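You operate a simulated robot arm through the tools that you are given. There is no shell and no other tool. Be economical: measure what you need, move in short steps, check, and stop when the job is done.

You run a simulated two-armed robot. Do the job below in one go: nothing can be reset, and whatever is moved stays where it is left.

Task
Wind the long pipe to 10 mm/m and shut the blue pipe clip.
Fine: Sit the yellow gauge on the pipe, turn the jack knob by what it shows, then put the gauge back. Set down upright: yellow gauge.

Only the result counts: the job must be done as asked and must still hold three seconds after the hand-in. Knocking over, shifting, dropping, spilling or breaking anything else fails it.

Robot
Two 7-joint arms with two-finger parallel grippers on one trunk, on a base that drives. Base frame: it is fixed to the floor where the robot stands at the start and does not move with it; the origin is under the middle of the robot, x ahead of it, y to its left, z up; the surface under the hand at the start is at about z = 0.8. Units: m, degrees, N and s.
The left shoulder is at the start at [0.05, 0.187, 1.11], the right one opposite. With the tool pointing down near the work surface each hand reaches from about 0.1 to 0.66 m from the robot's upright axis, wherever it stands, measured 20 degrees to its own side. Places, roughly: blue pipe clip [0.5, 0.1, 1]; long pipe (36x4x5 cm) [0.4, 0, 0.9]; orange gauge [1, 1, 0.75]; yellow pipe clip [0.5, -0.2, 1]. Payload 3.43 kg a hand.
Tool frame (each hand has its own): the origin (TCP) lies between the finger pads and is the grasp point; the fingertips stand 0.03 m ahead of it; z points along the fingers, y is the line along which they close. The gripper opens to 0.094 m. The fingers are 0.028 m wide and 0.01 m thick; the gripper's body (0.05 by 0.096 m) begins 0.055 m behind the TCP.
Orientation is that of the tool frame in the base frame, as [roll, pitch, yaw] about the fixed x, y, z axes, in that order (R = Rz(yaw) Ry(pitch) Rx(roll)). With the fingers straight down and closing along the base's y, the tool's x points along the base's -x, its y along +y and its z along -z.

Tools
- The arms move only by the tool step_arm. It takes "left_increments", "right_increments" or both (then of equal length, played together; a hand with none holds still); each is a list of rows, each a list of 7 numbers: the turn, a rotation vector about the tool's x, y, z in degrees, then the shift along the tool's x, y, z in m, then the gripper command, from -1 (fully open) to 1 (shut), values between in proportion. In form: [[ax, ay, az, tx, ty, tz, claw], ...]. A call has 1 to 10 rows; each row is the pose to reach, as a shift and turn from the pose commanded when the call began, along the tool's axes at that moment. Rows are played at 5 a second. More than 0.05 m and 8.6 degrees between two rows, or a gripper value outside its range, and nothing of the call is played. A pose out of reach is approached as far as the arm can. The call stops where the force on the tool passes 40 N (or 10 N more than at its start, if that is more) or the arm is blocked; 0.2 s more then pass. Each finger travels about 0.153 m/s and halts on what it meets, pressing with about 20 N; the grip force reading is that of the motor and also rises with nothing between the fingers. The clock runs only during rows and for 0.2 s after the last one: add rows that repeat a pose to give the fingers time. It gives the time, the measured TCP pose, the force on the tool (base axes), the opening and the grip force at its end, in the units of the frame above (readings bear some noise), with the torque about the TCP (base axes, N m) and any sound that the robot's microphone picked up, and new pictures: "pictures" is both (left out), scene, wrist or none (wrist: the cameras of the hands that moved).
- Cameras (640 x 400 px; columns grow to the right, rows downward): "scene" is now at [0.1418, 0.003, 1.2703]; the picture's right is [0.01, -1.00, 0.00], its down [-0.47, -0.00, -0.88] and it looks along [0.88, 0.01, -0.47] (base axes); focal length 223 px, centre (320, 200). "left" rides on the left gripper at [0.076, -0.014, -0.102] in its tool frame; the picture's right is [0.18, 0.98, 0.00], its down [-0.75, 0.14, -0.64] and it looks along [-0.63, 0.12, 0.77] (tool axes); focal length 243 px, centre (320, 200). "right" rides on the right gripper at [0.076, 0.014, -0.102] in its tool frame; the picture's right is [-0.18, 0.98, 0.00], its down [-0.75, -0.14, -0.64] and it looks along [-0.63, -0.12, 0.77] (tool axes); focal length 243 px, centre (320, 200). There is no depth. A picture from a camera that has moved, and an enlarged one, comes with that camera's place and axes in the base frame and with its lens. The place of the scene camera against the robot may be out by one fixed shift of up to 0.018 m in any direction.
- raise_lower(by): slides the trunk up (or, below 0, down) by that many m; the arms and the scene camera ride with it, the base frame stays. It gives what a move gives, with no picture.
- steer(legs): drives the robot by 1 to 6 legs, each [ahead, left, turn to the left] in m, m and degrees, along the robot's own axes; the way and the turn of a leg run together, so that a leg with both is an arc; at most 1.5 m and 180 degrees a leg. The arms and the cameras ride along, it lands a little off, and it stops where it bumps. It gives what a move gives, and a new picture of the scene camera.
- turn_head(pan, tilt): turns the head with the scene camera to pan (to the left, within 80 degrees either way) and tilt (down, from -29 to 69), counted from straight ahead of the robot. It gives what a move gives, and a new picture of the scene camera.
- zoom(camera, box): a new picture of the part [left, top, right, bottom] of that camera's present view, enlarged. The clock stands still meanwhile.
- job_done(): hands the job in; it is judged then, once.

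Go step by step. Nothing tells you exact positions but the pictures and the camera data: compare them with the known pose of the tool, close in by small moves and look again before you grip or let go. The budget is 120 turns and 260 pictures, counting those below and the enlarged ones. Unless the task says otherwise, let go and move clear before handing in.

The tools are called after "Emit:" by a JSON object that holds its "method" and its "body". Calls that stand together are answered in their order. step_arm: Moves the arms, as the interface text tells. Its arguments: {"type":"object","properties":{"left_increments":{"type":"array","items":{"type":"array","items":{"type":"number"}}},"right_increments":{"type":"array","items":{"type":"array","items":{"type":"number"}}},"pictures":{"type":"string","enum":["both","scene","wrist","none"]}},"required":[]} The other tools are called the same way: raise_lower (by) slides the trunk up or down; steer (legs) drives the base; turn_head (pan, tilt) turns the head that bears the scene camera; zoom (camera, box) takes an enlarged picture of a part of a camera's view; job_done () hands the job in.

At the start:

```text
time_s: 0.0
left_tool_pos: [0.3347, 0.2262, 1.1229]
left_ee_rot: [-179.9, 0.0, -180.0]
left_contact_force: [-0.1, 0.3, -0.3]
left_torque: [-0.05, 0.02, 0.02]
left_gripper_width: 0.0941
left_grasp_force: 0.1
right_tool_pos: [0.3906, -0.1021, 1.1286]
right_ee_rot: [180.0, -0.1, -180.0]
right_contact_force: [0.3, 0.2, 0.3]
right_torque: [-0.01, 0.0, 0.0]
right_gripper_width: 0.0942
right_grasp_force: 0.0
trunk travel left (down, up): [-0.325, 0.107]
robot x, y, heading: [0.0, -0.0, 0.1]
head pan, tilt: [0.5, 28.2]
```

scene: 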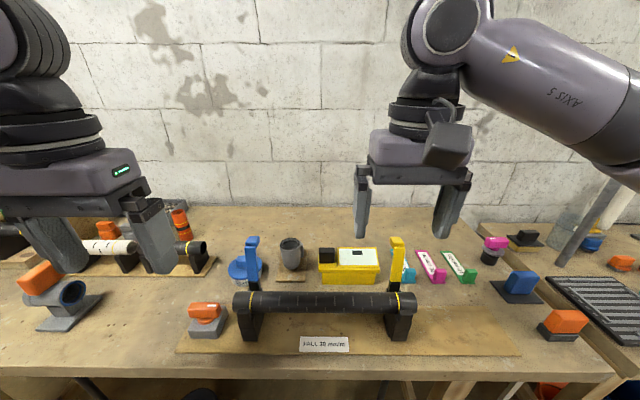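
right: 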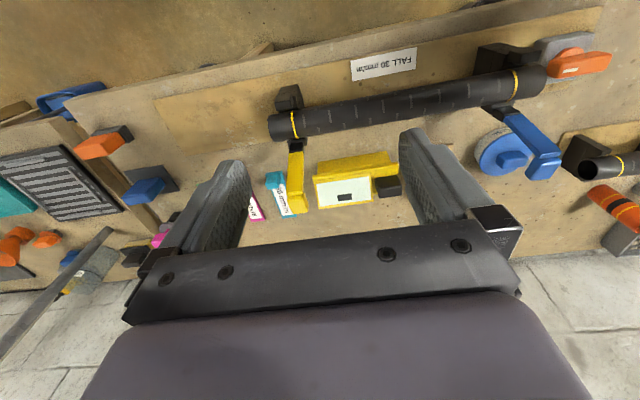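
left: 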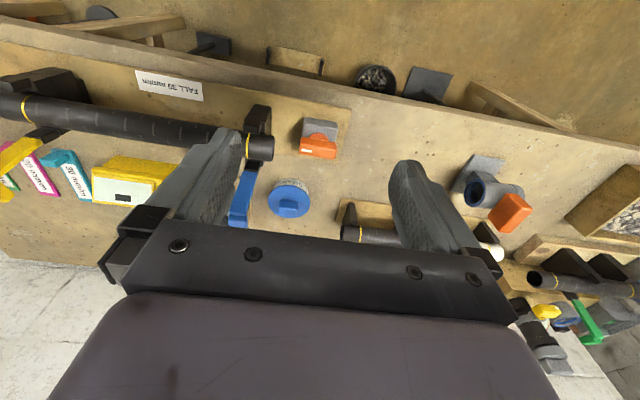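

I see the long pipe on two posts with open clips (blue on the left, yellow on the right), a yellow gauge behind it and a blue jack knob behind the left post. I'll enlarge the details first.

Emit:
{"method": "zoom", "body": {"camera": "scene", "box": [170, 220, 330, 360]}}

Emit:
{"method": "zoom", "body": {"camera": "scene", "box": [300, 220, 480, 360]}}

Emit:
{"method": "zoom", "body": {"camera": "right", "box": [240, 30, 440, 230]}}

Emit:
{"method": "zoom", "body": {"camera": "left", "box": [60, 60, 340, 235]}}

```text
2.86 times, centred on (250, 290) of scene
camera zoom: at [0.1418, 0.003, 1.2703], right [0.01, -1.0, 0.0], down [-0.47, 0.0, -0.88], along [0.88, 0.01, -0.47], focal length 636 px, centre (520, -57)
```

zoom: 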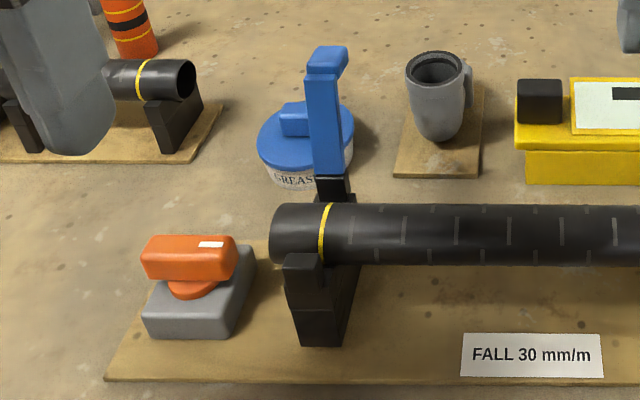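

```text
2.86 times, centred on (390, 290) of scene
camera zoom: at [0.1418, 0.003, 1.2703], right [0.01, -1.0, 0.0], down [-0.47, 0.0, -0.88], along [0.88, 0.01, -0.47], focal length 636 px, centre (120, -57)
```

zoom: 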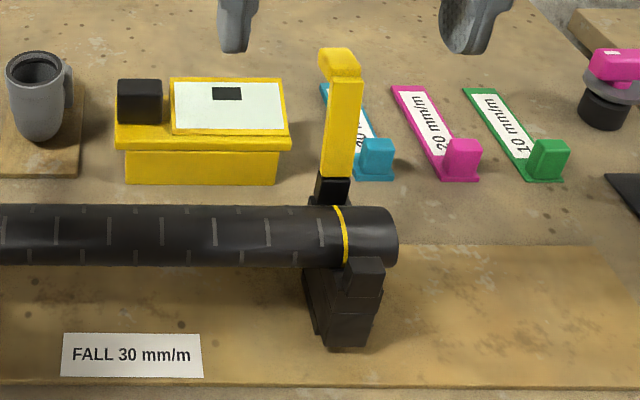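

```text
2.00 times, centred on (340, 130) of right
camera zoom: at [0.3133, -0.0871, 1.2316], right [0.18, 0.98, 0.0], down [0.75, -0.14, 0.64], along [0.63, -0.12, -0.77], focal length 485 px, centre (280, 340)
```

zoom: 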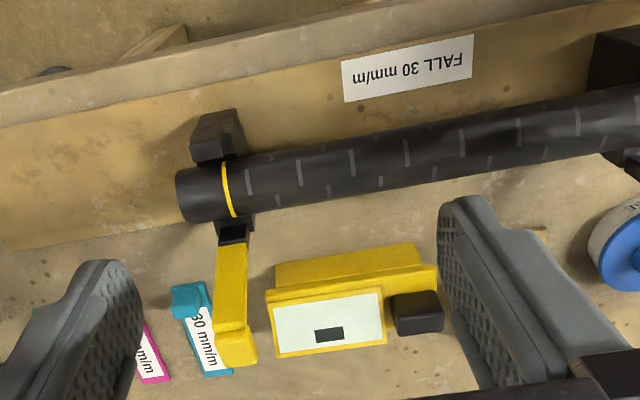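

```text
2.29 times, centred on (200, 148) of left
camera zoom: at [0.2588, 0.2129, 1.2245], right [-0.19, 0.98, 0.0], down [0.75, 0.14, 0.64], along [0.63, 0.12, -0.77], focal length 555 px, centre (594, 320)
```

zoom: 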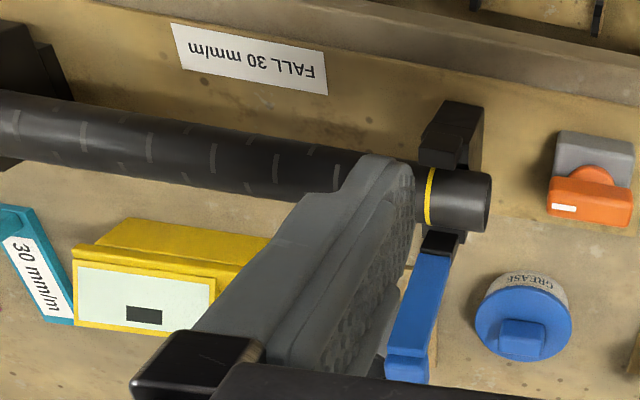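

The display side of the gauge is near (0.63, -0.10, 0.83), the pipe near x = 0.46, z = 0.85, and the jack knob is probably the orange knob on the board at the left. I'll turn the right hand so its fingers close along x and look at the gauge closely.

Emit:
{"method": "step_arm", "body": {"right_increments": [[0, 0, -8.5, 0, 0, 0, -1], [0, 0, -17, -0.02, 0, 0, -1], [0, 0, -25.5, -0.04, 0, 0, -1], [0, 0, -34, -0.06, 0, 0, -1], [0, 0, -42.5, -0.08, 0, 0, -1], [0, 0, -51, -0.1, 0, 0, -1], [0, 0, -59.5, -0.12, 0, 0, -1], [0, 0, -68, -0.13, 0, 0, -1], [0, 0, -76.5, -0.14, 0, 0, -1], [0, 0, -85, -0.15, 0, 0, -1]]}}

```text
time_s: 2.2
left_tool_pos: [0.3351, 0.2277, 1.1215]
left_ee_rot: [-179.9, 0.0, -179.9]
left_contact_force: [-0.2, -0.1, -0.5]
left_torque: [0.04, 0.03, -0.01]
left_gripper_width: 0.0943
left_grasp_force: 0.0
right_tool_pos: [0.3484, -0.0565, 1.0939]
right_ee_rot: [-179.8, 0.2, -95.6]
right_contact_force: [-0.6, 0.1, -0.2]
right_torque: [0.01, 0.01, 0.0]
right_gripper_width: 0.0941
right_grasp_force: 0.0
right hand out of reach, approached as far as the arm can: row 6, 7, 8, 9, 10
trunk travel left (down, up): [-0.325, 0.107]
robot x, y, heading: [-0.0012, 0.0047, 0.2]
head pan, tilt: [0.5, 28.2]
camera scene: at [0.1417, 0.0031, 1.2703], right [0.01, -1.0, 0.0], down [-0.47, 0.0, -0.88], along [0.88, 0.01, -0.47], focal length 223 px, centre (320, 200)
camera right: at [0.3253, -0.1302, 1.1969], right [-0.96, 0.28, 0.0], down [0.21, 0.73, 0.64], along [0.18, 0.62, -0.76], focal length 243 px, centre (320, 200)
```

scene: 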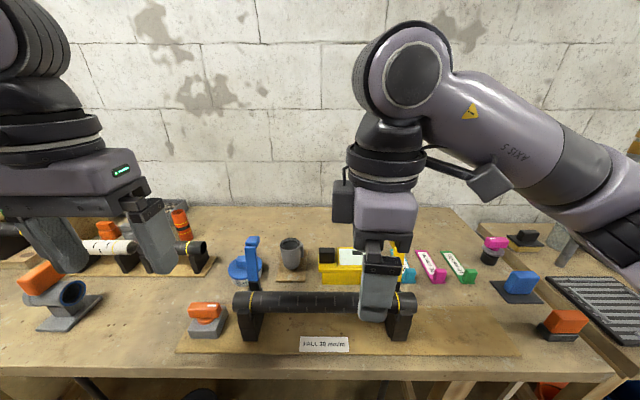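
right: 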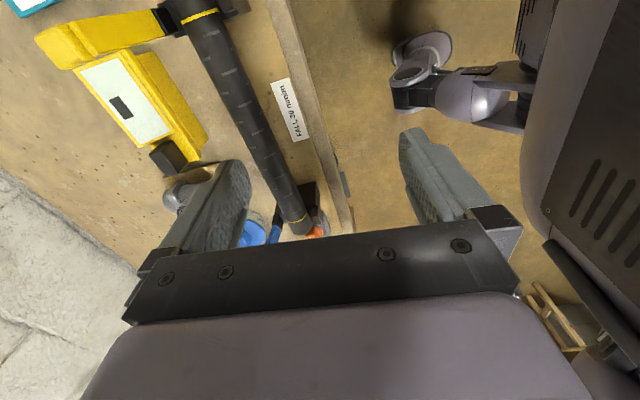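

The straight-down hand could not reach that far at this height. I'll lower it a little, then go forward in small steps between the clips.

Emit:
{"method": "step_arm", "body": {"right_increments": [[0, 0, -5, 0.0, 0, 0.04, -1], [0, 0, -5, 0.01, -0.04, 0.06, -1], [0, 0, -5, 0.01, -0.08, 0.06, -1], [0, 0, -5, 0.01, -0.12, 0.06, -1], [0, 0, -5, 0.01, -0.15, 0.06, -1]]}}

```text
time_s: 3.4
left_tool_pos: [0.334, 0.2275, 1.1228]
left_ee_rot: [-179.8, 0.0, -179.9]
left_contact_force: [-0.5, -0.2, 0.2]
left_torque: [0.0, -0.01, 0.01]
left_gripper_width: 0.0942
left_grasp_force: 0.1
right_tool_pos: [0.3256, -0.0629, 1.0521]
right_ee_rot: [-180.0, 0.0, -90.2]
right_contact_force: [-0.2, 0.0, 0.0]
right_torque: [0.03, 0.01, -0.02]
right_gripper_width: 0.0938
right_grasp_force: 0.0
right hand out of reach, approached as far as the arm can: row 1, 2, 3, 4, 5
trunk travel left (down, up): [-0.325, 0.107]
robot x, y, heading: [0.0005, 0.0026, 0.2]
head pan, tilt: [0.5, 28.2]
camera scene: at [0.1418, 0.003, 1.2703], right [0.01, -1.0, 0.0], down [-0.47, 0.0, -0.88], along [0.88, 0.01, -0.47], focal length 223 px, centre (320, 200)
camera right: at [0.3106, -0.1376, 1.1539], right [-0.98, 0.19, 0.0], down [0.14, 0.75, 0.64], along [0.12, 0.63, -0.77], focal length 243 px, centre (320, 200)
```

scene: 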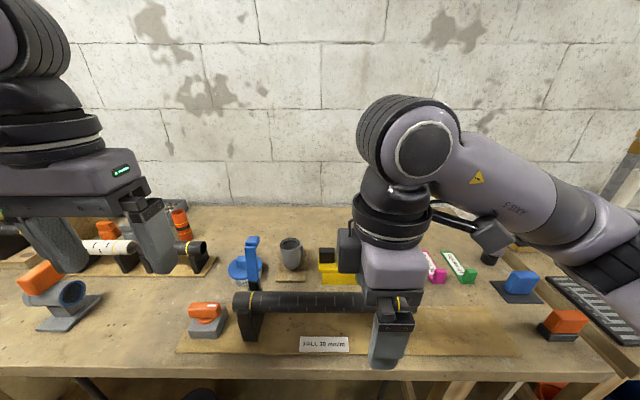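
right: 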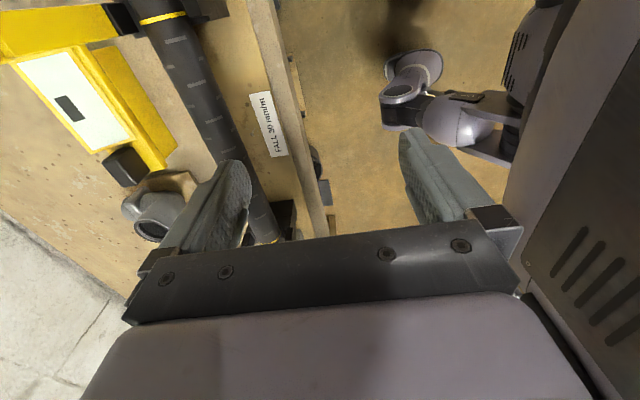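

The wrist seems limited in this turning direction, so I'll turn it the other way round.

Emit:
{"method": "step_arm", "body": {"right_increments": [[0, 0, 8.5, 0, 0, 0, -1], [0, 0, 17, 0, 0, -0.02, -1], [0, 0, 25.5, 0, 0, -0.03, -1], [0, 0, 34, 0, 0, -0.03, -1], [0, 0, 42.5, 0, 0, -0.03, -1], [0, 0, 51, 0.01, 0, -0.03, -1], [0, 0, 59.5, 0.02, 0, -0.03, -1], [0, 0, 68, 0.03, 0, -0.03, -1], [0, 0, 76.5, 0.04, 0, -0.03, -1], [0, 0, 85, 0.04, 0, -0.03, -1]], "pictures": "none"}}

Emit:
{"method": "step_arm", "body": {"right_increments": [[0, 0, 8.5, 0, 0, 0, -1], [0, 0, 17, 0, 0, 0, -1], [0, 0, 25.5, 0, 0, 0, -1], [0, 0, 34, 0, 0, 0, -1], [0, 0, 42.5, 0, 0, 0, -1], [0, 0, 51, 0, 0, 0, -1], [0, 0, 59.5, 0, 0, 0, -1], [0, 0, 68, 0, 0, 0, -1], [0, 0, 76.5, 0, 0, 0, -1], [0, 0, 85, 0, 0, 0, -1]]}}

```text
time_s: 5.6
left_tool_pos: [0.3344, 0.2269, 1.1226]
left_ee_rot: [-179.9, -0.1, -179.9]
left_contact_force: [1.0, -0.1, -0.2]
left_torque: [0.0, 0.0, -0.02]
left_gripper_width: 0.0939
left_grasp_force: 0.2
right_tool_pos: [0.3269, -0.1034, 1.0792]
right_ee_rot: [179.9, -0.1, -175.2]
right_contact_force: [0.3, -0.8, 0.5]
right_torque: [-0.02, 0.0, -0.03]
right_gripper_width: 0.0942
right_grasp_force: 0.0
trunk travel left (down, up): [-0.325, 0.107]
robot x, y, heading: [-0.0018, 0.0023, -0.1]
head pan, tilt: [0.5, 28.2]
```

```text
time_s: 7.8
left_tool_pos: [0.3335, 0.2266, 1.1222]
left_ee_rot: [-179.9, -0.1, -179.9]
left_contact_force: [-0.2, 0.3, 0.1]
left_torque: [0.01, -0.04, -0.02]
left_gripper_width: 0.0939
left_grasp_force: 0.1
right_tool_pos: [0.3275, -0.1029, 1.0792]
right_ee_rot: [-180.0, 0.0, 99.8]
right_contact_force: [-0.2, 0.5, 0.6]
right_torque: [0.0, 0.0, 0.0]
right_gripper_width: 0.0942
right_grasp_force: 0.1
trunk travel left (down, up): [-0.325, 0.107]
robot x, y, heading: [-0.0011, 0.0005, 0.0]
head pan, tilt: [0.5, 28.2]
camera scene: at [0.1418, 0.003, 1.2703], right [0.01, -1.0, 0.0], down [-0.47, 0.0, -0.88], along [0.88, 0.01, -0.47], focal length 223 px, centre (320, 200)
camera right: at [0.3277, -0.0255, 1.1821], right [1.0, -0.01, 0.0], down [-0.01, -0.77, 0.64], along [-0.01, -0.64, -0.77], focal length 243 px, centre (320, 200)
```

scene: 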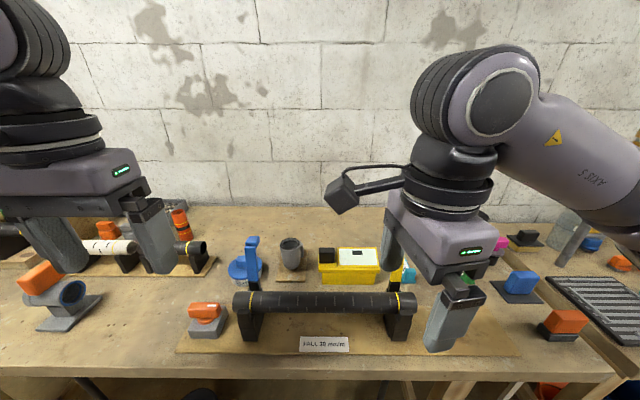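
right: 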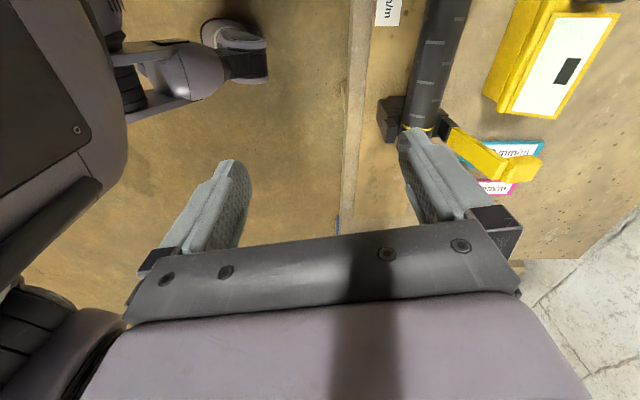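

That works. Now I'll finish the turn and move forward over the gauge.

Emit:
{"method": "step_arm", "body": {"right_increments": [[0, 0, 5, -0.004, 0.04, 0.01, -1], [0, 0, 9.8, -0.008, 0.085, 0.03, -1], [0, 0, 9.8, -0.013, 0.13, 0.03, -1], [0, 0, 9.8, -0.017, 0.175, 0.03, -1], [0, 0, 9.8, -0.022, 0.22, 0.03, -1], [0, 0, 9.8, -0.026, 0.265, 0.03, -1]]}}

```text
time_s: 9.2
left_tool_pos: [0.3336, 0.2292, 1.1227]
left_ee_rot: [-179.7, 0.0, -179.8]
left_contact_force: [-0.8, 0.6, -0.1]
left_torque: [-0.04, 0.01, 0.02]
left_gripper_width: 0.094
left_grasp_force: 0.0
right_tool_pos: [0.5928, -0.0819, 1.0513]
right_ee_rot: [179.9, 0.3, 90.4]
right_contact_force: [0.1, 0.1, -1.0]
right_torque: [-0.04, -0.01, 0.0]
right_gripper_width: 0.0942
right_grasp_force: 0.1
trunk travel left (down, up): [-0.325, 0.107]
robot x, y, heading: [0.0012, 0.0043, 0.0]
head pan, tilt: [0.5, 28.2]
camera scene: at [0.1417, 0.0047, 1.2703], right [0.01, -1.0, 0.0], down [-0.47, -0.01, -0.88], along [0.88, 0.01, -0.47], focal length 223 px, centre (320, 200)
camera right: at [0.6053, -0.0052, 1.1533], right [0.98, -0.18, 0.0], down [-0.14, -0.75, 0.64], along [-0.11, -0.63, -0.77], focal length 243 px, centre (320, 200)
```

scene: 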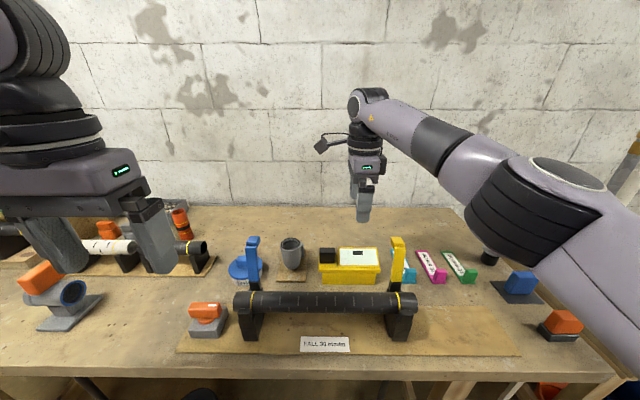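
right: 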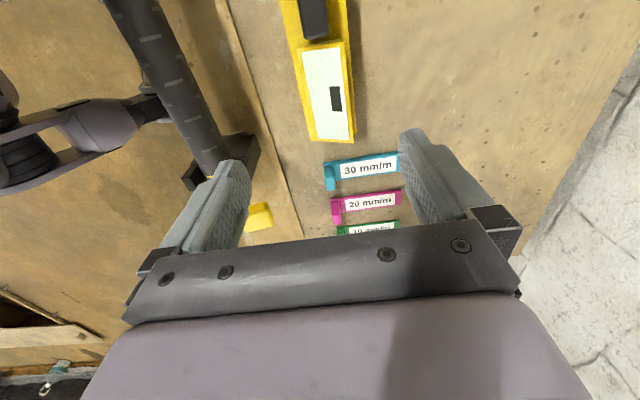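

Emit:
{"method": "zoom", "body": {"camera": "right", "box": [240, 0, 400, 150]}}

Emit:
{"method": "zoom", "body": {"camera": "scene", "box": [300, 230, 400, 295]}}

```text
2.67 times, centred on (320, 75) of right
camera zoom: at [0.6053, -0.0052, 1.1533], right [0.98, -0.18, 0.0], down [-0.14, -0.75, 0.64], along [-0.11, -0.63, -0.77], focal length 647 px, centre (320, 533)
```

zoom: 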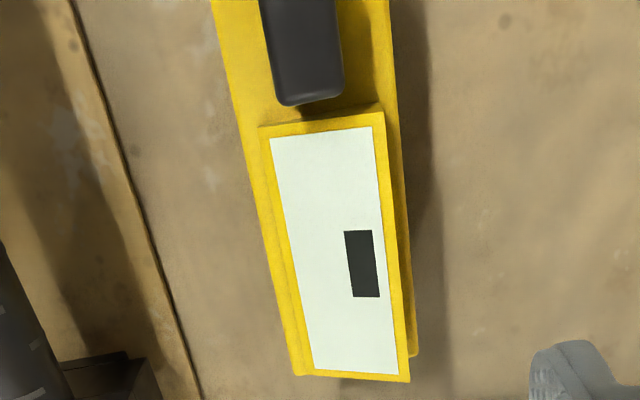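

```text
6.15 times, centred on (350, 262) of scene
camera zoom: at [0.1417, 0.0047, 1.2703], right [0.01, -1.0, 0.0], down [-0.47, -0.01, -0.88], along [0.88, 0.01, -0.47], focal length 1370 px, centre (135, -185)
```

zoom: 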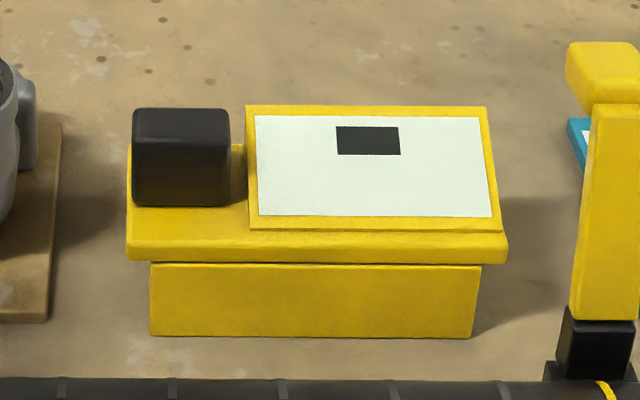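

The gauge is about 16 cm long (y from 0 to −0.16), 6.5 cm wide and centred at x≈0.60. I'll come down over it part way and check.

Emit:
{"method": "step_arm", "body": {"right_increments": [[0, 0, 0, 0, 0.007, 0.045, -1], [0, 0, 0, 0, 0.007, 0.09, -1], [0, 0, 0, 0, 0.007, 0.13, -1], [0, 0, 0, 0, 0.007, 0.13, -1]]}}

Emit:
{"method": "zoom", "body": {"camera": "scene", "box": [300, 200, 420, 295]}}

```text
time_s: 10.2
left_tool_pos: [0.3345, 0.2262, 1.1231]
left_ee_rot: [-179.8, 0.0, -179.9]
left_contact_force: [-0.3, -0.7, 0.4]
left_torque: [-0.02, -0.02, 0.0]
left_gripper_width: 0.0939
left_grasp_force: 0.1
right_tool_pos: [0.6003, -0.0832, 0.9181]
right_ee_rot: [179.9, 0.1, 90.1]
right_contact_force: [-0.3, -0.6, 0.3]
right_torque: [0.01, 0.02, 0.0]
right_gripper_width: 0.0941
right_grasp_force: 0.2
trunk travel left (down, up): [-0.325, 0.107]
robot x, y, heading: [-0.0018, 0.0021, 0.1]
head pan, tilt: [0.5, 28.2]
camera scene: at [0.1418, 0.0031, 1.2703], right [0.01, -1.0, 0.0], down [-0.47, 0.0, -0.88], along [0.88, 0.01, -0.47], focal length 223 px, centre (320, 200)
camera right: at [0.6128, -0.0063, 1.0218], right [0.98, -0.18, 0.0], down [-0.14, -0.75, 0.64], along [-0.12, -0.63, -0.77], focal length 243 px, centre (320, 200)
```

scene: 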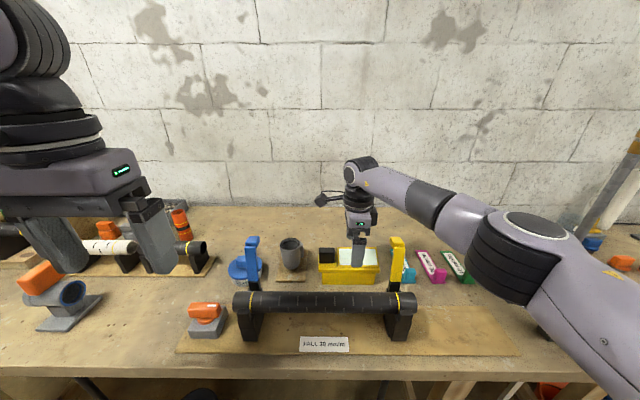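
right: 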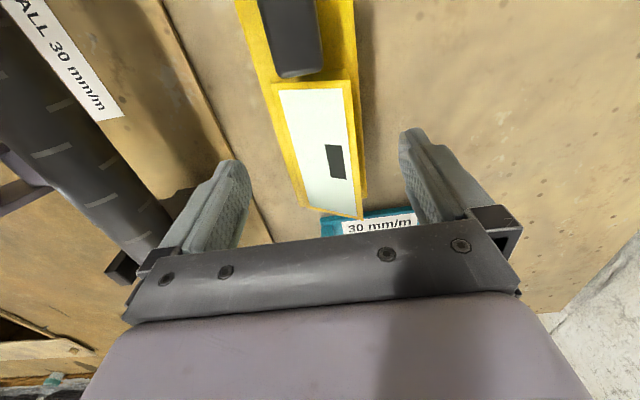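

```text
4.21 times, centred on (360, 248) of scene
camera zoom: at [0.1418, 0.0031, 1.2703], right [0.01, -1.0, 0.0], down [-0.47, 0.0, -0.88], along [0.88, 0.01, -0.47], focal length 938 px, centre (152, 0)
```

zoom: 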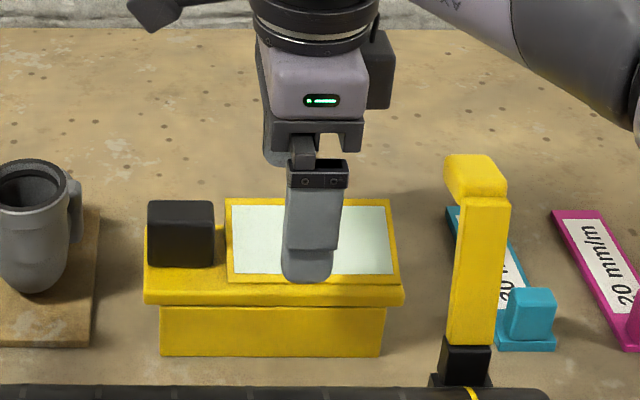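

The gauge centre seems to be near y≈−0.068 with the plate top at about z≈0.85. I'll shift 14 mm along y, descend and check before gripping.

Emit:
{"method": "step_arm", "body": {"right_increments": [[0, 0, 0, 0.014, 0, 0, -1], [0, 0, 0, 0.014, 0, 0.04, -1], [0, 0, 0, 0.014, 0, 0.068, -1], [0, 0, 0, 0.014, 0, 0.068, -1]]}}

Emit:
{"method": "zoom", "body": {"camera": "scene", "box": [300, 200, 420, 295]}}

```text
time_s: 11.2
left_tool_pos: [0.3342, 0.2261, 1.1221]
left_ee_rot: [-179.9, -0.1, -179.9]
left_contact_force: [0.2, -0.7, -0.6]
left_torque: [0.02, -0.01, -0.03]
left_gripper_width: 0.094
left_grasp_force: 0.1
right_tool_pos: [0.6009, -0.0688, 0.8505]
right_ee_rot: [-180.0, 0.0, 90.2]
right_contact_force: [-0.4, -0.4, 0.7]
right_torque: [0.0, -0.03, -0.03]
right_gripper_width: 0.0938
right_grasp_force: 0.1
trunk travel left (down, up): [-0.325, 0.107]
robot x, y, heading: [-0.0013, 0.002, -0.1]
head pan, tilt: [0.5, 28.2]
camera scene: at [0.1418, 0.003, 1.2703], right [0.01, -1.0, 0.0], down [-0.47, 0.0, -0.88], along [0.88, 0.01, -0.47], focal length 223 px, centre (320, 200)
camera right: at [0.6135, 0.0078, 0.9542], right [0.98, -0.18, 0.0], down [-0.14, -0.75, 0.64], along [-0.12, -0.63, -0.77], focal length 243 px, centre (320, 200)
```

scene: 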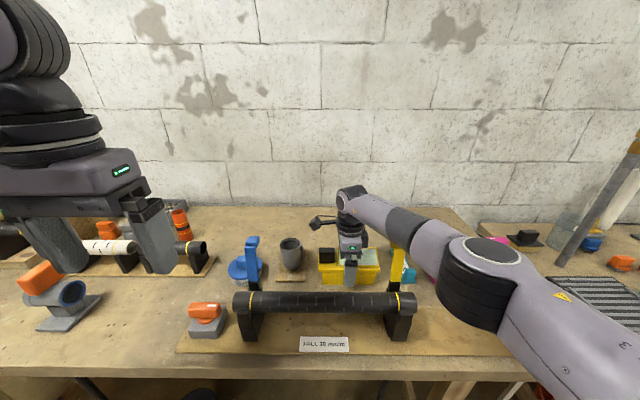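
right: 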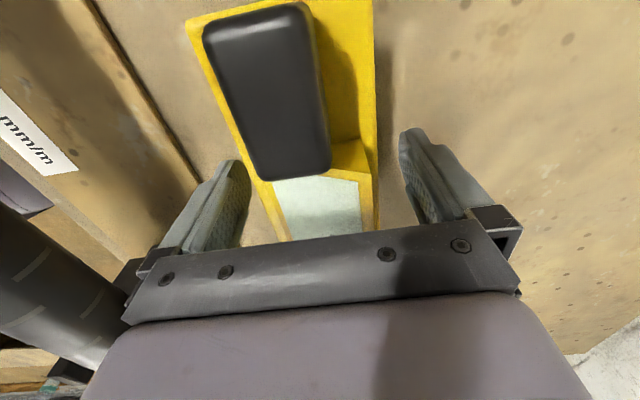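

```text
4.21 times, centred on (360, 248) of scene
camera zoom: at [0.1418, 0.003, 1.2703], right [0.01, -1.0, 0.0], down [-0.47, 0.0, -0.88], along [0.88, 0.01, -0.47], focal length 938 px, centre (152, 0)
```

zoom: 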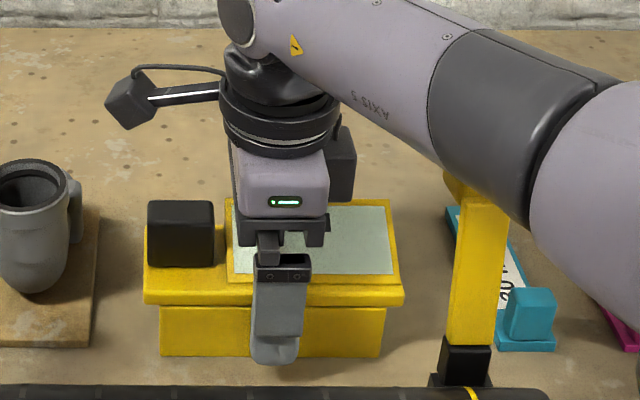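

The hand straddles the gauge with the plate at pad height. Closing now.

Emit:
{"method": "step_arm", "body": {"right_increments": [[0, 0, 0, 0, 0, 0, -0.2], [0, 0, 0, 0, 0, 0, 0.3], [0, 0, 0, 0, 0, 0, 1], [0, 0, 0, 0, 0, 0, 1], [0, 0, 0, 0, 0, 0, 1]]}}

Emit:
{"method": "zoom", "body": {"camera": "scene", "box": [300, 200, 420, 295]}}

```text
time_s: 12.4
left_tool_pos: [0.3333, 0.2272, 1.1213]
left_ee_rot: [-179.9, 0.0, -179.9]
left_contact_force: [-0.6, 0.6, -1.3]
left_torque: [-0.02, -0.04, 0.0]
left_gripper_width: 0.094
left_grasp_force: 0.1
right_tool_pos: [0.5995, -0.0684, 0.8513]
right_ee_rot: [-180.0, 0.1, 90.3]
right_contact_force: [0.4, 1.3, -0.4]
right_torque: [-0.05, -0.06, 0.02]
right_gripper_width: 0.0673
right_grasp_force: 20.1
trunk travel left (down, up): [-0.325, 0.107]
robot x, y, heading: [-0.0024, 0.0003, -0.2]
head pan, tilt: [0.5, 28.2]
camera scene: at [0.1419, 0.0031, 1.2703], right [0.01, -1.0, 0.0], down [-0.47, 0.0, -0.88], along [0.88, 0.01, -0.47], focal length 223 px, centre (320, 200)
camera right: at [0.6135, 0.0077, 0.9543], right [0.98, -0.18, 0.0], down [-0.14, -0.75, 0.64], along [-0.12, -0.63, -0.77], focal length 243 px, centre (320, 200)
```

scene: 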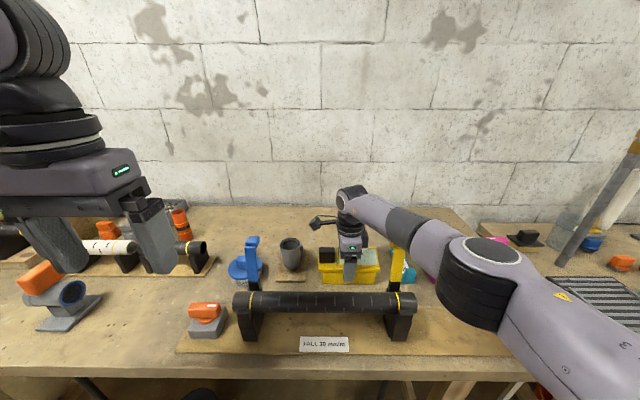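
right: 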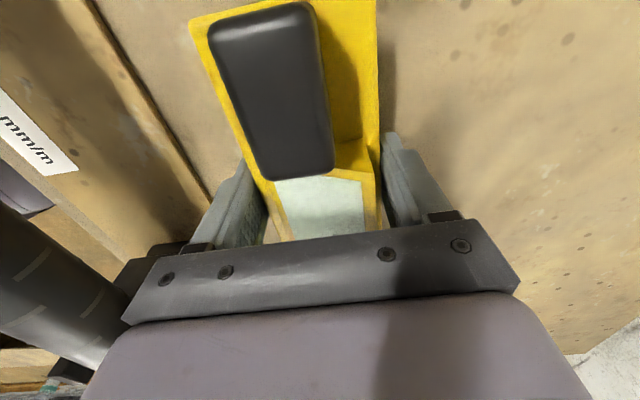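

```text
4.21 times, centred on (360, 248) of scene
camera zoom: at [0.1419, 0.0031, 1.2703], right [0.01, -1.0, 0.0], down [-0.47, 0.0, -0.88], along [0.88, 0.01, -0.47], focal length 938 px, centre (152, 0)
```

zoom: 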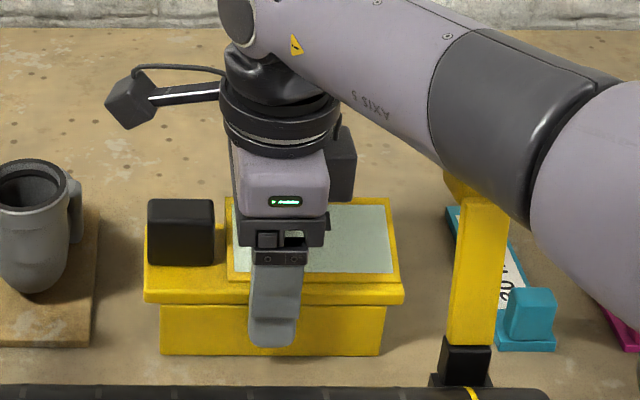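

Gripped at a width of 0.067. The original pose is TCP (0.5995, −0.0684, 0.8513), yaw 90.3. I'll lift, shift to y≈0, and look at the gauge's underside profile.

Emit:
{"method": "step_arm", "body": {"right_increments": [[0, 0, 0, 0, 0, -0.02, 1], [0, 0, 0, 0, 0, -0.06, 1], [0, 0, 0, 0, 0, -0.1, 1], [0, 0, 0, 0.03, 0, -0.13, 1], [0, 0, 0, 0.065, 0, -0.13, 1], [0, 0, 0, 0.065, 0, -0.13, 1]]}}

Emit:
{"method": "zoom", "body": {"camera": "scene", "box": [240, 180, 400, 290]}}

Emit:
{"method": "zoom", "body": {"camera": "left", "box": [0, 60, 300, 250]}}

```text
time_s: 13.8
left_tool_pos: [0.3341, 0.2278, 1.1229]
left_ee_rot: [-179.8, 0.0, -179.9]
left_contact_force: [0.5, -0.4, 0.4]
left_torque: [-0.03, 0.03, -0.03]
left_gripper_width: 0.0936
left_grasp_force: 0.1
right_tool_pos: [0.5863, -0.0191, 0.9828]
right_ee_rot: [179.9, -0.2, 89.2]
right_contact_force: [0.4, -0.3, -2.1]
right_torque: [-0.03, 0.02, 0.01]
right_gripper_width: 0.0673
right_grasp_force: 19.7
right hand out of reach, approached as far as the arm can: row 4, 5, 6
trunk travel left (down, up): [-0.325, 0.107]
robot x, y, heading: [-0.0009, -0.0022, -0.2]
head pan, tilt: [0.5, 28.2]
camera scene: at [0.1419, 0.0032, 1.2703], right [0.01, -1.0, 0.0], down [-0.47, 0.0, -0.88], along [0.88, 0.01, -0.47], focal length 223 px, centre (320, 200)
camera right: at [0.6002, 0.0575, 1.0852], right [0.98, -0.2, 0.0], down [-0.15, -0.75, 0.64], along [-0.13, -0.63, -0.77], focal length 243 px, centre (320, 200)
```

scene: 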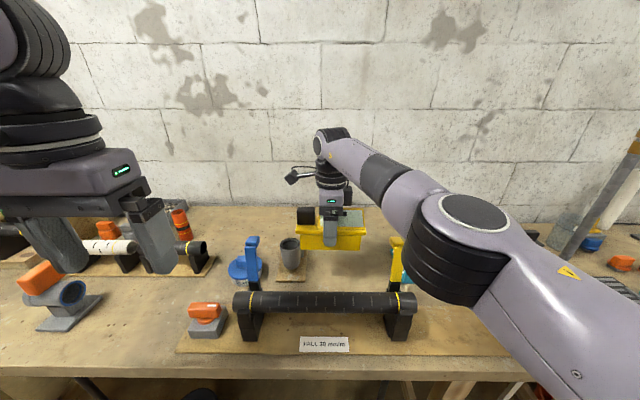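
right: 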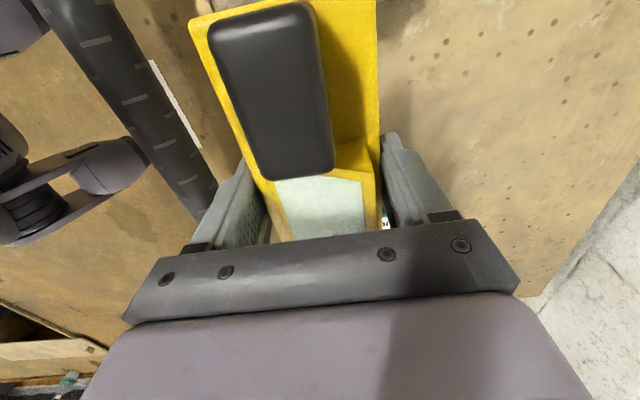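

```text
3.64 times, centred on (320, 235) of scene
camera zoom: at [0.1419, 0.0032, 1.2703], right [0.01, -1.0, 0.0], down [-0.47, 0.0, -0.88], along [0.88, 0.01, -0.47], focal length 810 px, centre (320, 73)
```

zoom: 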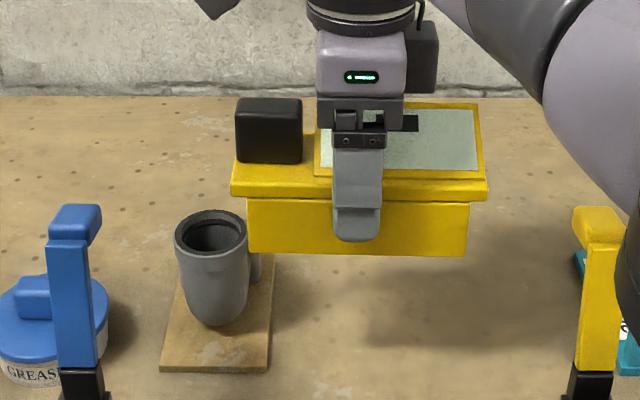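

```text
2.11 times, centred on (150, 155) of left
camera zoom: at [0.2588, 0.2131, 1.2244], right [-0.19, 0.98, 0.0], down [0.75, 0.14, 0.64], along [0.63, 0.12, -0.77], focal length 511 px, centre (678, 295)
```

zoom: 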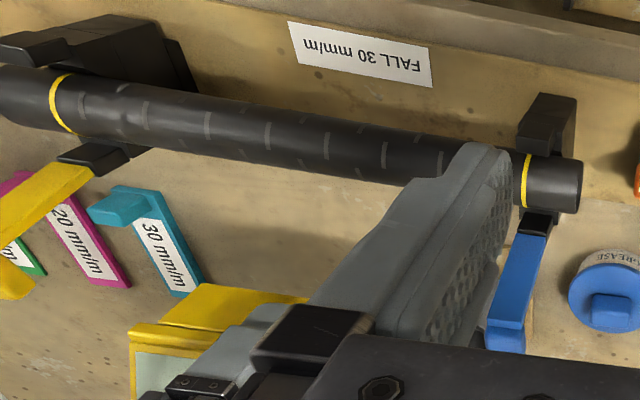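

The gauge hangs level. Correcting the scene camera by the known fingertip place puts the pipe axis near x≈0.452, z≈0.893. I'll raise the gauge and bring it over the pipe.

Emit:
{"method": "step_arm", "body": {"right_increments": [[0, 0, 0, 0, -0.03, -0.02, 1], [0, 0, 0, 0.005, -0.06, -0.05, 1], [0, 0, 0, 0.01, -0.09, -0.06, 1], [0, 0, 0, 0.015, -0.12, -0.06, 1], [0, 0, 0, 0.019, -0.135, -0.06, 1], [0, 0, 0, 0.019, -0.135, -0.06, 1]]}}

Emit:
{"method": "zoom", "body": {"camera": "scene", "box": [220, 180, 420, 320]}}

Emit:
{"method": "zoom", "body": {"camera": "left", "box": [0, 40, 300, 230]}}

```text
time_s: 15.4
left_tool_pos: [0.3342, 0.2266, 1.1211]
left_ee_rot: [180.0, -0.1, -179.9]
left_contact_force: [-0.4, -0.3, -0.1]
left_torque: [0.02, 0.06, -0.02]
left_gripper_width: 0.094
left_grasp_force: 0.1
right_tool_pos: [0.5715, -0.0406, 1.078]
right_ee_rot: [-179.0, -1.1, 86.5]
right_contact_force: [0.6, -0.1, -1.9]
right_torque: [-0.01, 0.01, 0.01]
right_gripper_width: 0.0677
right_grasp_force: 20.0
right hand out of reach, approached as far as the arm can: row 1, 2, 3, 4, 5, 6
trunk travel left (down, up): [-0.325, 0.107]
robot x, y, heading: [-0.0016, -0.0009, 0.1]
head pan, tilt: [0.5, 28.2]
stopped in row 6 (right hand): the arm was blocked; the commanded pose is now the measured one
camera scene: at [0.1423, 0.0027, 1.2702], right [0.01, -1.0, 0.0], down [-0.47, 0.0, -0.88], along [0.88, 0.01, -0.47], focal length 223 px, centre (320, 200)
camera right: at [0.5924, 0.0329, 1.1805], right [0.97, -0.25, -0.02], down [-0.18, -0.75, 0.63], along [-0.17, -0.61, -0.77], focal length 243 px, centre (320, 200)
```

scene: 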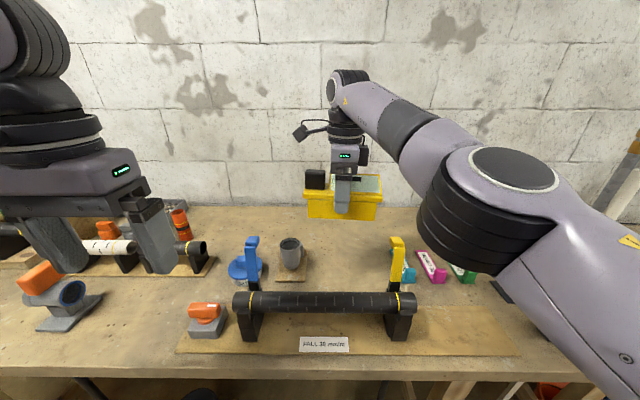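
right: 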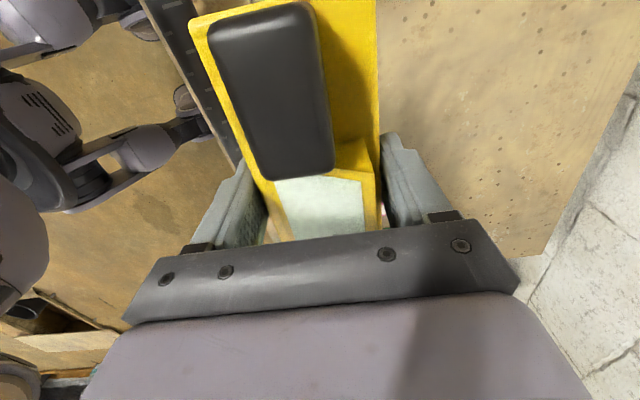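

```text
2.86 times, centred on (320, 250) of scene
camera zoom: at [0.1423, 0.0027, 1.2702], right [0.01, -1.0, 0.0], down [-0.47, 0.0, -0.88], along [0.88, 0.01, -0.47], focal length 636 px, centre (320, 57)
```

zoom: 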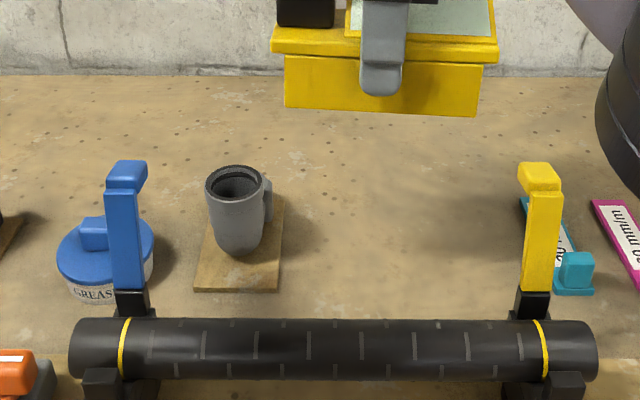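

```text
2.11 times, centred on (150, 135) of left
camera zoom: at [0.2592, 0.2126, 1.2245], right [-0.19, 0.98, 0.0], down [0.75, 0.14, 0.64], along [0.63, 0.12, -0.77], focal length 511 px, centre (678, 337)
```

zoom: 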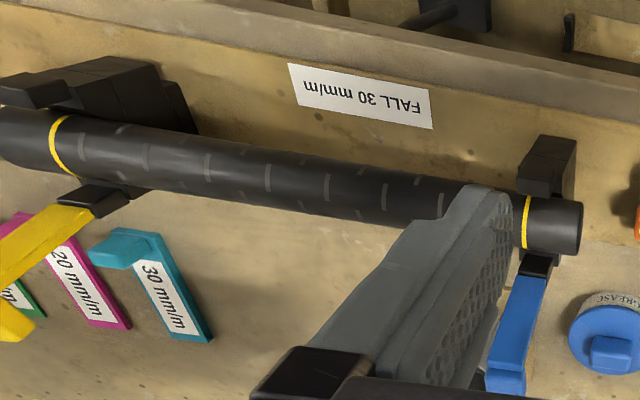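

The wrist reaches a limit near y = 0 in this orientation. I'll bring the hand back to y≈−0.10 where it was fine, level it, and then strafe the base left so that the same arm pose falls on the pipe's middle.

Emit:
{"method": "step_arm", "body": {"right_increments": [[-0.4, -0.5, -1.5, -0.03, 0, 0, 1], [-0.9, -1.1, -3.5, -0.06, -0.01, 0, 1], [-0.9, -1.1, -3.5, -0.06, -0.03, -0.01, 1], [-0.9, -1.1, -3.5, -0.06, -0.05, -0.01, 1], [-0.9, -1.1, -3.5, -0.06, -0.05, -0.01, 1]]}}

```text
time_s: 16.6
left_tool_pos: [0.3346, 0.2267, 1.1213]
left_ee_rot: [-179.8, 0.0, -179.9]
left_contact_force: [-0.7, -0.2, 0.8]
left_torque: [0.01, 0.01, 0.01]
left_gripper_width: 0.094
left_grasp_force: 0.2
right_tool_pos: [0.584, -0.0994, 1.1045]
right_ee_rot: [-179.7, 0.3, 90.2]
right_contact_force: [0.2, 0.8, -3.0]
right_torque: [0.01, 0.02, 0.0]
right_gripper_width: 0.0674
right_grasp_force: 20.4
right hand out of reach, approached as far as the arm can: row 1, 2, 3, 4, 5
trunk travel left (down, up): [-0.325, 0.107]
robot x, y, heading: [0.0015, -0.0001, -0.0]
head pan, tilt: [0.5, 28.2]
camera scene: at [0.142, 0.0029, 1.2703], right [0.01, -1.0, 0.0], down [-0.47, 0.0, -0.88], along [0.88, 0.01, -0.47], focal length 223 px, centre (320, 200)
camera right: at [0.5971, -0.0219, 1.2084], right [0.98, -0.18, 0.0], down [-0.14, -0.75, 0.65], along [-0.12, -0.64, -0.76], focal length 243 px, centre (320, 200)
```

scene: 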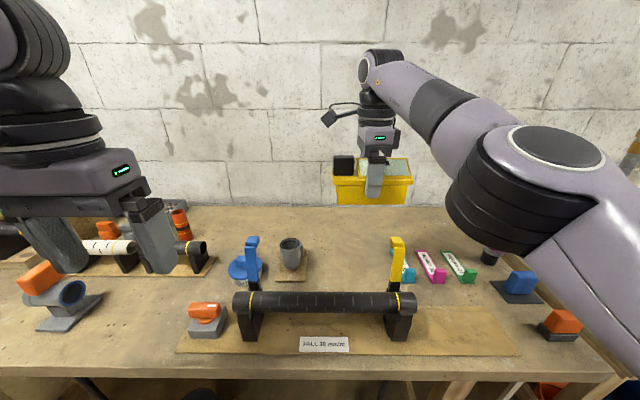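
right: 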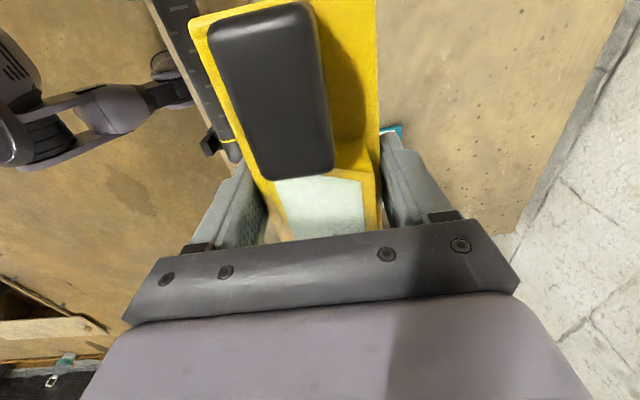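

The hand is high relative to the shoulder, which limits the arm. I'll raise the trunk so the arm works lower, and strafe left with the gauge high.

Emit:
{"method": "raise_lower", "body": {"by": 0.1}}

Emit:
{"method": "steer", "body": {"legs": [[0, 0.1, 0]]}}

```text
time_s: 17.9
left_tool_pos: [0.3343, 0.227, 1.2213]
left_ee_rot: [-179.9, 0.1, -179.9]
left_contact_force: [-0.2, 0.5, 0.2]
left_torque: [0.0, -0.03, 0.05]
left_gripper_width: 0.0939
left_grasp_force: 0.2
right_tool_pos: [0.5833, -0.0991, 1.2057]
right_ee_rot: [-179.8, 0.3, 90.2]
right_contact_force: [0.3, -0.6, -3.6]
right_torque: [-0.01, 0.0, -0.01]
right_gripper_width: 0.0672
right_grasp_force: 19.9
trunk travel left (down, up): [-0.425, 0.007]
robot x, y, heading: [0.002, 0.0002, 0.0]
head pan, tilt: [0.5, 28.2]
```

```text
time_s: 19.5
left_tool_pos: [0.3358, 0.3265, 1.2211]
left_ee_rot: [-180.0, 0.0, -179.9]
left_contact_force: [-0.2, -0.1, -0.5]
left_torque: [-0.02, -0.01, 0.01]
left_gripper_width: 0.094
left_grasp_force: 0.1
right_tool_pos: [0.584, 0.0011, 1.2071]
right_ee_rot: [-179.8, 0.3, 90.2]
right_contact_force: [0.5, 0.5, -2.1]
right_torque: [0.01, 0.02, 0.01]
right_gripper_width: 0.0673
right_grasp_force: 20.4
trunk travel left (down, up): [-0.425, 0.007]
robot x, y, heading: [-0.0014, 0.0971, -0.2]
head pan, tilt: [0.5, 28.2]
camera scene: at [0.142, 0.103, 1.3703], right [0.01, -1.0, 0.0], down [-0.47, 0.0, -0.88], along [0.88, 0.01, -0.47], focal length 223 px, centre (320, 200)
```

scene: 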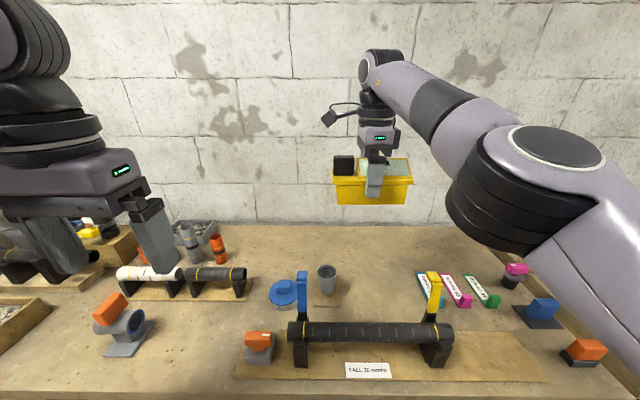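

Emit:
{"method": "step_arm", "body": {"right_increments": [[0, 0, 0, 0, 0, 0.04, 1], [0, 0, 0, 0, 0, 0.08, 1], [0, 0, 0, 0, -0.02, 0.115, 1], [0, 0, 0, 0, -0.06, 0.13, 1], [0, 0, 0, 0, -0.1, 0.14, 1], [0, 0, 0, 0, -0.132, 0.14, 1], [0, 0, 0, 0, -0.132, 0.14, 1]]}}

Emit:
{"method": "zoom", "body": {"camera": "scene", "box": [270, 230, 470, 370]}}

```text
time_s: 21.1
left_tool_pos: [0.335, 0.3254, 1.2224]
left_ee_rot: [-179.9, 0.0, -179.8]
left_contact_force: [-0.1, -1.3, -0.6]
left_torque: [0.04, 0.04, -0.04]
left_gripper_width: 0.094
left_grasp_force: 0.1
right_tool_pos: [0.5921, 0.0408, 1.133]
right_ee_rot: [-179.5, 0.2, 90.2]
right_contact_force: [0.9, -0.3, -2.5]
right_torque: [0.05, -0.02, -0.01]
right_gripper_width: 0.0672
right_grasp_force: 19.7
right hand out of reach, approached as far as the arm can: row 1, 2, 3, 4, 5, 6, 7
trunk travel left (down, up): [-0.425, 0.007]
robot x, y, heading: [-0.0011, 0.1018, 0.1]
head pan, tilt: [0.5, 28.2]
camera scene: at [0.1428, 0.1013, 1.3701], right [0.01, -1.0, 0.0], down [-0.47, 0.0, -0.88], along [0.88, 0.01, -0.47], focal length 223 px, centre (320, 200)
camera right: at [0.605, 0.1173, 1.2348], right [0.98, -0.18, -0.01], down [-0.13, -0.75, 0.65], along [-0.12, -0.63, -0.76], focal length 243 px, centre (320, 200)
```

scene: 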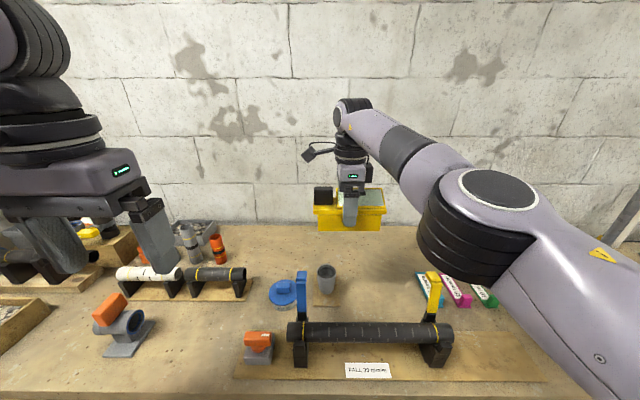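
right: 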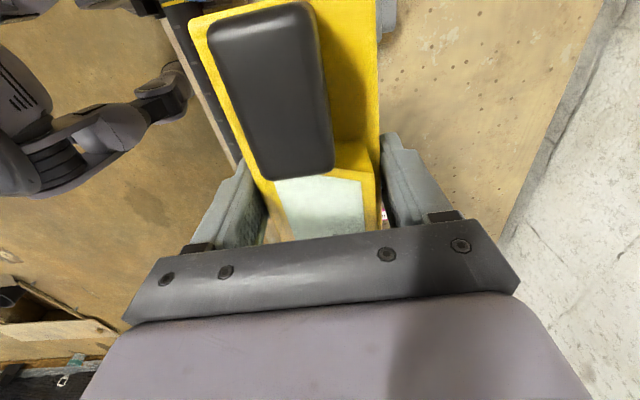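

```text
2.86 times, centred on (370, 300) of scene
camera zoom: at [0.1428, 0.1013, 1.3701], right [0.01, -1.0, 0.0], down [-0.47, 0.0, -0.88], along [0.88, 0.01, -0.47], focal length 636 px, centre (177, -86)
```

zoom: 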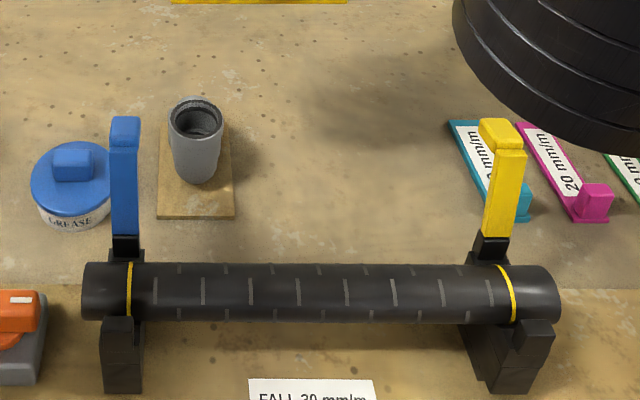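

The arm has drifted to a bad posture; I'll return toward the earlier good region (lower and to the right), then come back toward the robot.

Emit:
{"method": "step_arm", "body": {"right_increments": [[0, 0, 0, -0.03, 0, 0.01, 1], [0, 0, 0, -0.05, 0.0, 0.03, 1], [0, 0, 0, -0.06, 0.0, 0.05, 1], [0, 0, 0, -0.06, 0.0, 0.07, 1], [0, 0, 0, -0.06, 0.0, 0.09, 1], [0, 0, 0, -0.06, 0.0, 0.09, 1]], "pictures": "scene"}}

```text
time_s: 22.5
left_tool_pos: [0.3343, 0.3256, 1.2227]
left_ee_rot: [-179.9, 0.0, -179.9]
left_contact_force: [0.2, -0.5, -0.4]
left_torque: [-0.01, 0.0, 0.03]
left_gripper_width: 0.0939
left_grasp_force: 0.1
right_tool_pos: [0.6176, -0.0137, 1.0578]
right_ee_rot: [-179.8, 0.4, 90.3]
right_contact_force: [-0.1, 0.2, -1.7]
right_torque: [0.05, -0.02, 0.02]
right_gripper_width: 0.0674
right_grasp_force: 19.8
right hand out of reach, approached as far as the arm can: row 1, 2, 3, 4, 5, 6
trunk travel left (down, up): [-0.425, 0.007]
robot x, y, heading: [0.0006, 0.0991, -0.1]
head pan, tilt: [0.5, 28.2]
camera scene: at [0.1419, 0.1026, 1.3703], right [0.01, -1.0, 0.0], down [-0.47, 0.0, -0.88], along [0.88, 0.01, -0.47], focal length 223 px, centre (320, 200)
```

scene: 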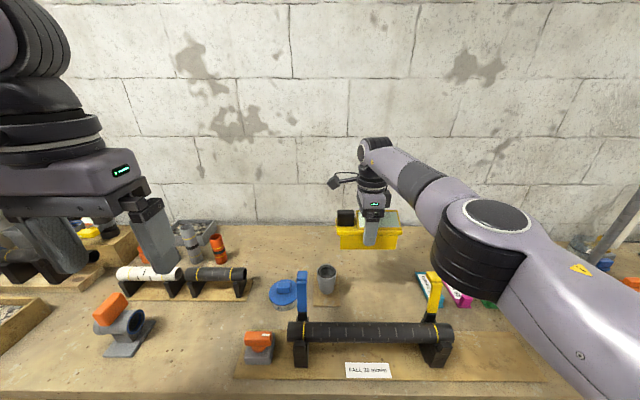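

Emit:
{"method": "step_arm", "body": {"right_increments": [[0, 0, -8, 0, -0.01, 0, 1], [0, 0, -16, 0, -0.02, 0, 1], [0, 0, -24, 0, -0.03, 0, 1], [0, 0, -24, 0, -0.05, 0, 1]], "pictures": "none"}}

```text
time_s: 23.5
left_tool_pos: [0.3341, 0.3254, 1.2214]
left_ee_rot: [-179.9, 0.0, -179.9]
left_contact_force: [-0.2, 0.8, 0.7]
left_torque: [-0.01, -0.04, 0.03]
left_gripper_width: 0.0938
left_grasp_force: 0.0
right_tool_pos: [0.6167, -0.0091, 1.0658]
right_ee_rot: [-179.6, 0.3, 114.4]
right_contact_force: [-0.5, -0.7, -2.2]
right_torque: [-0.01, 0.02, -0.04]
right_gripper_width: 0.0671
right_grasp_force: 19.5
right hand out of reach, approached as far as the arm can: row 1, 2, 3, 4
trunk travel left (down, up): [-0.425, 0.007]
robot x, y, heading: [0.0036, 0.0978, -0.0]
head pan, tilt: [0.5, 28.2]
```

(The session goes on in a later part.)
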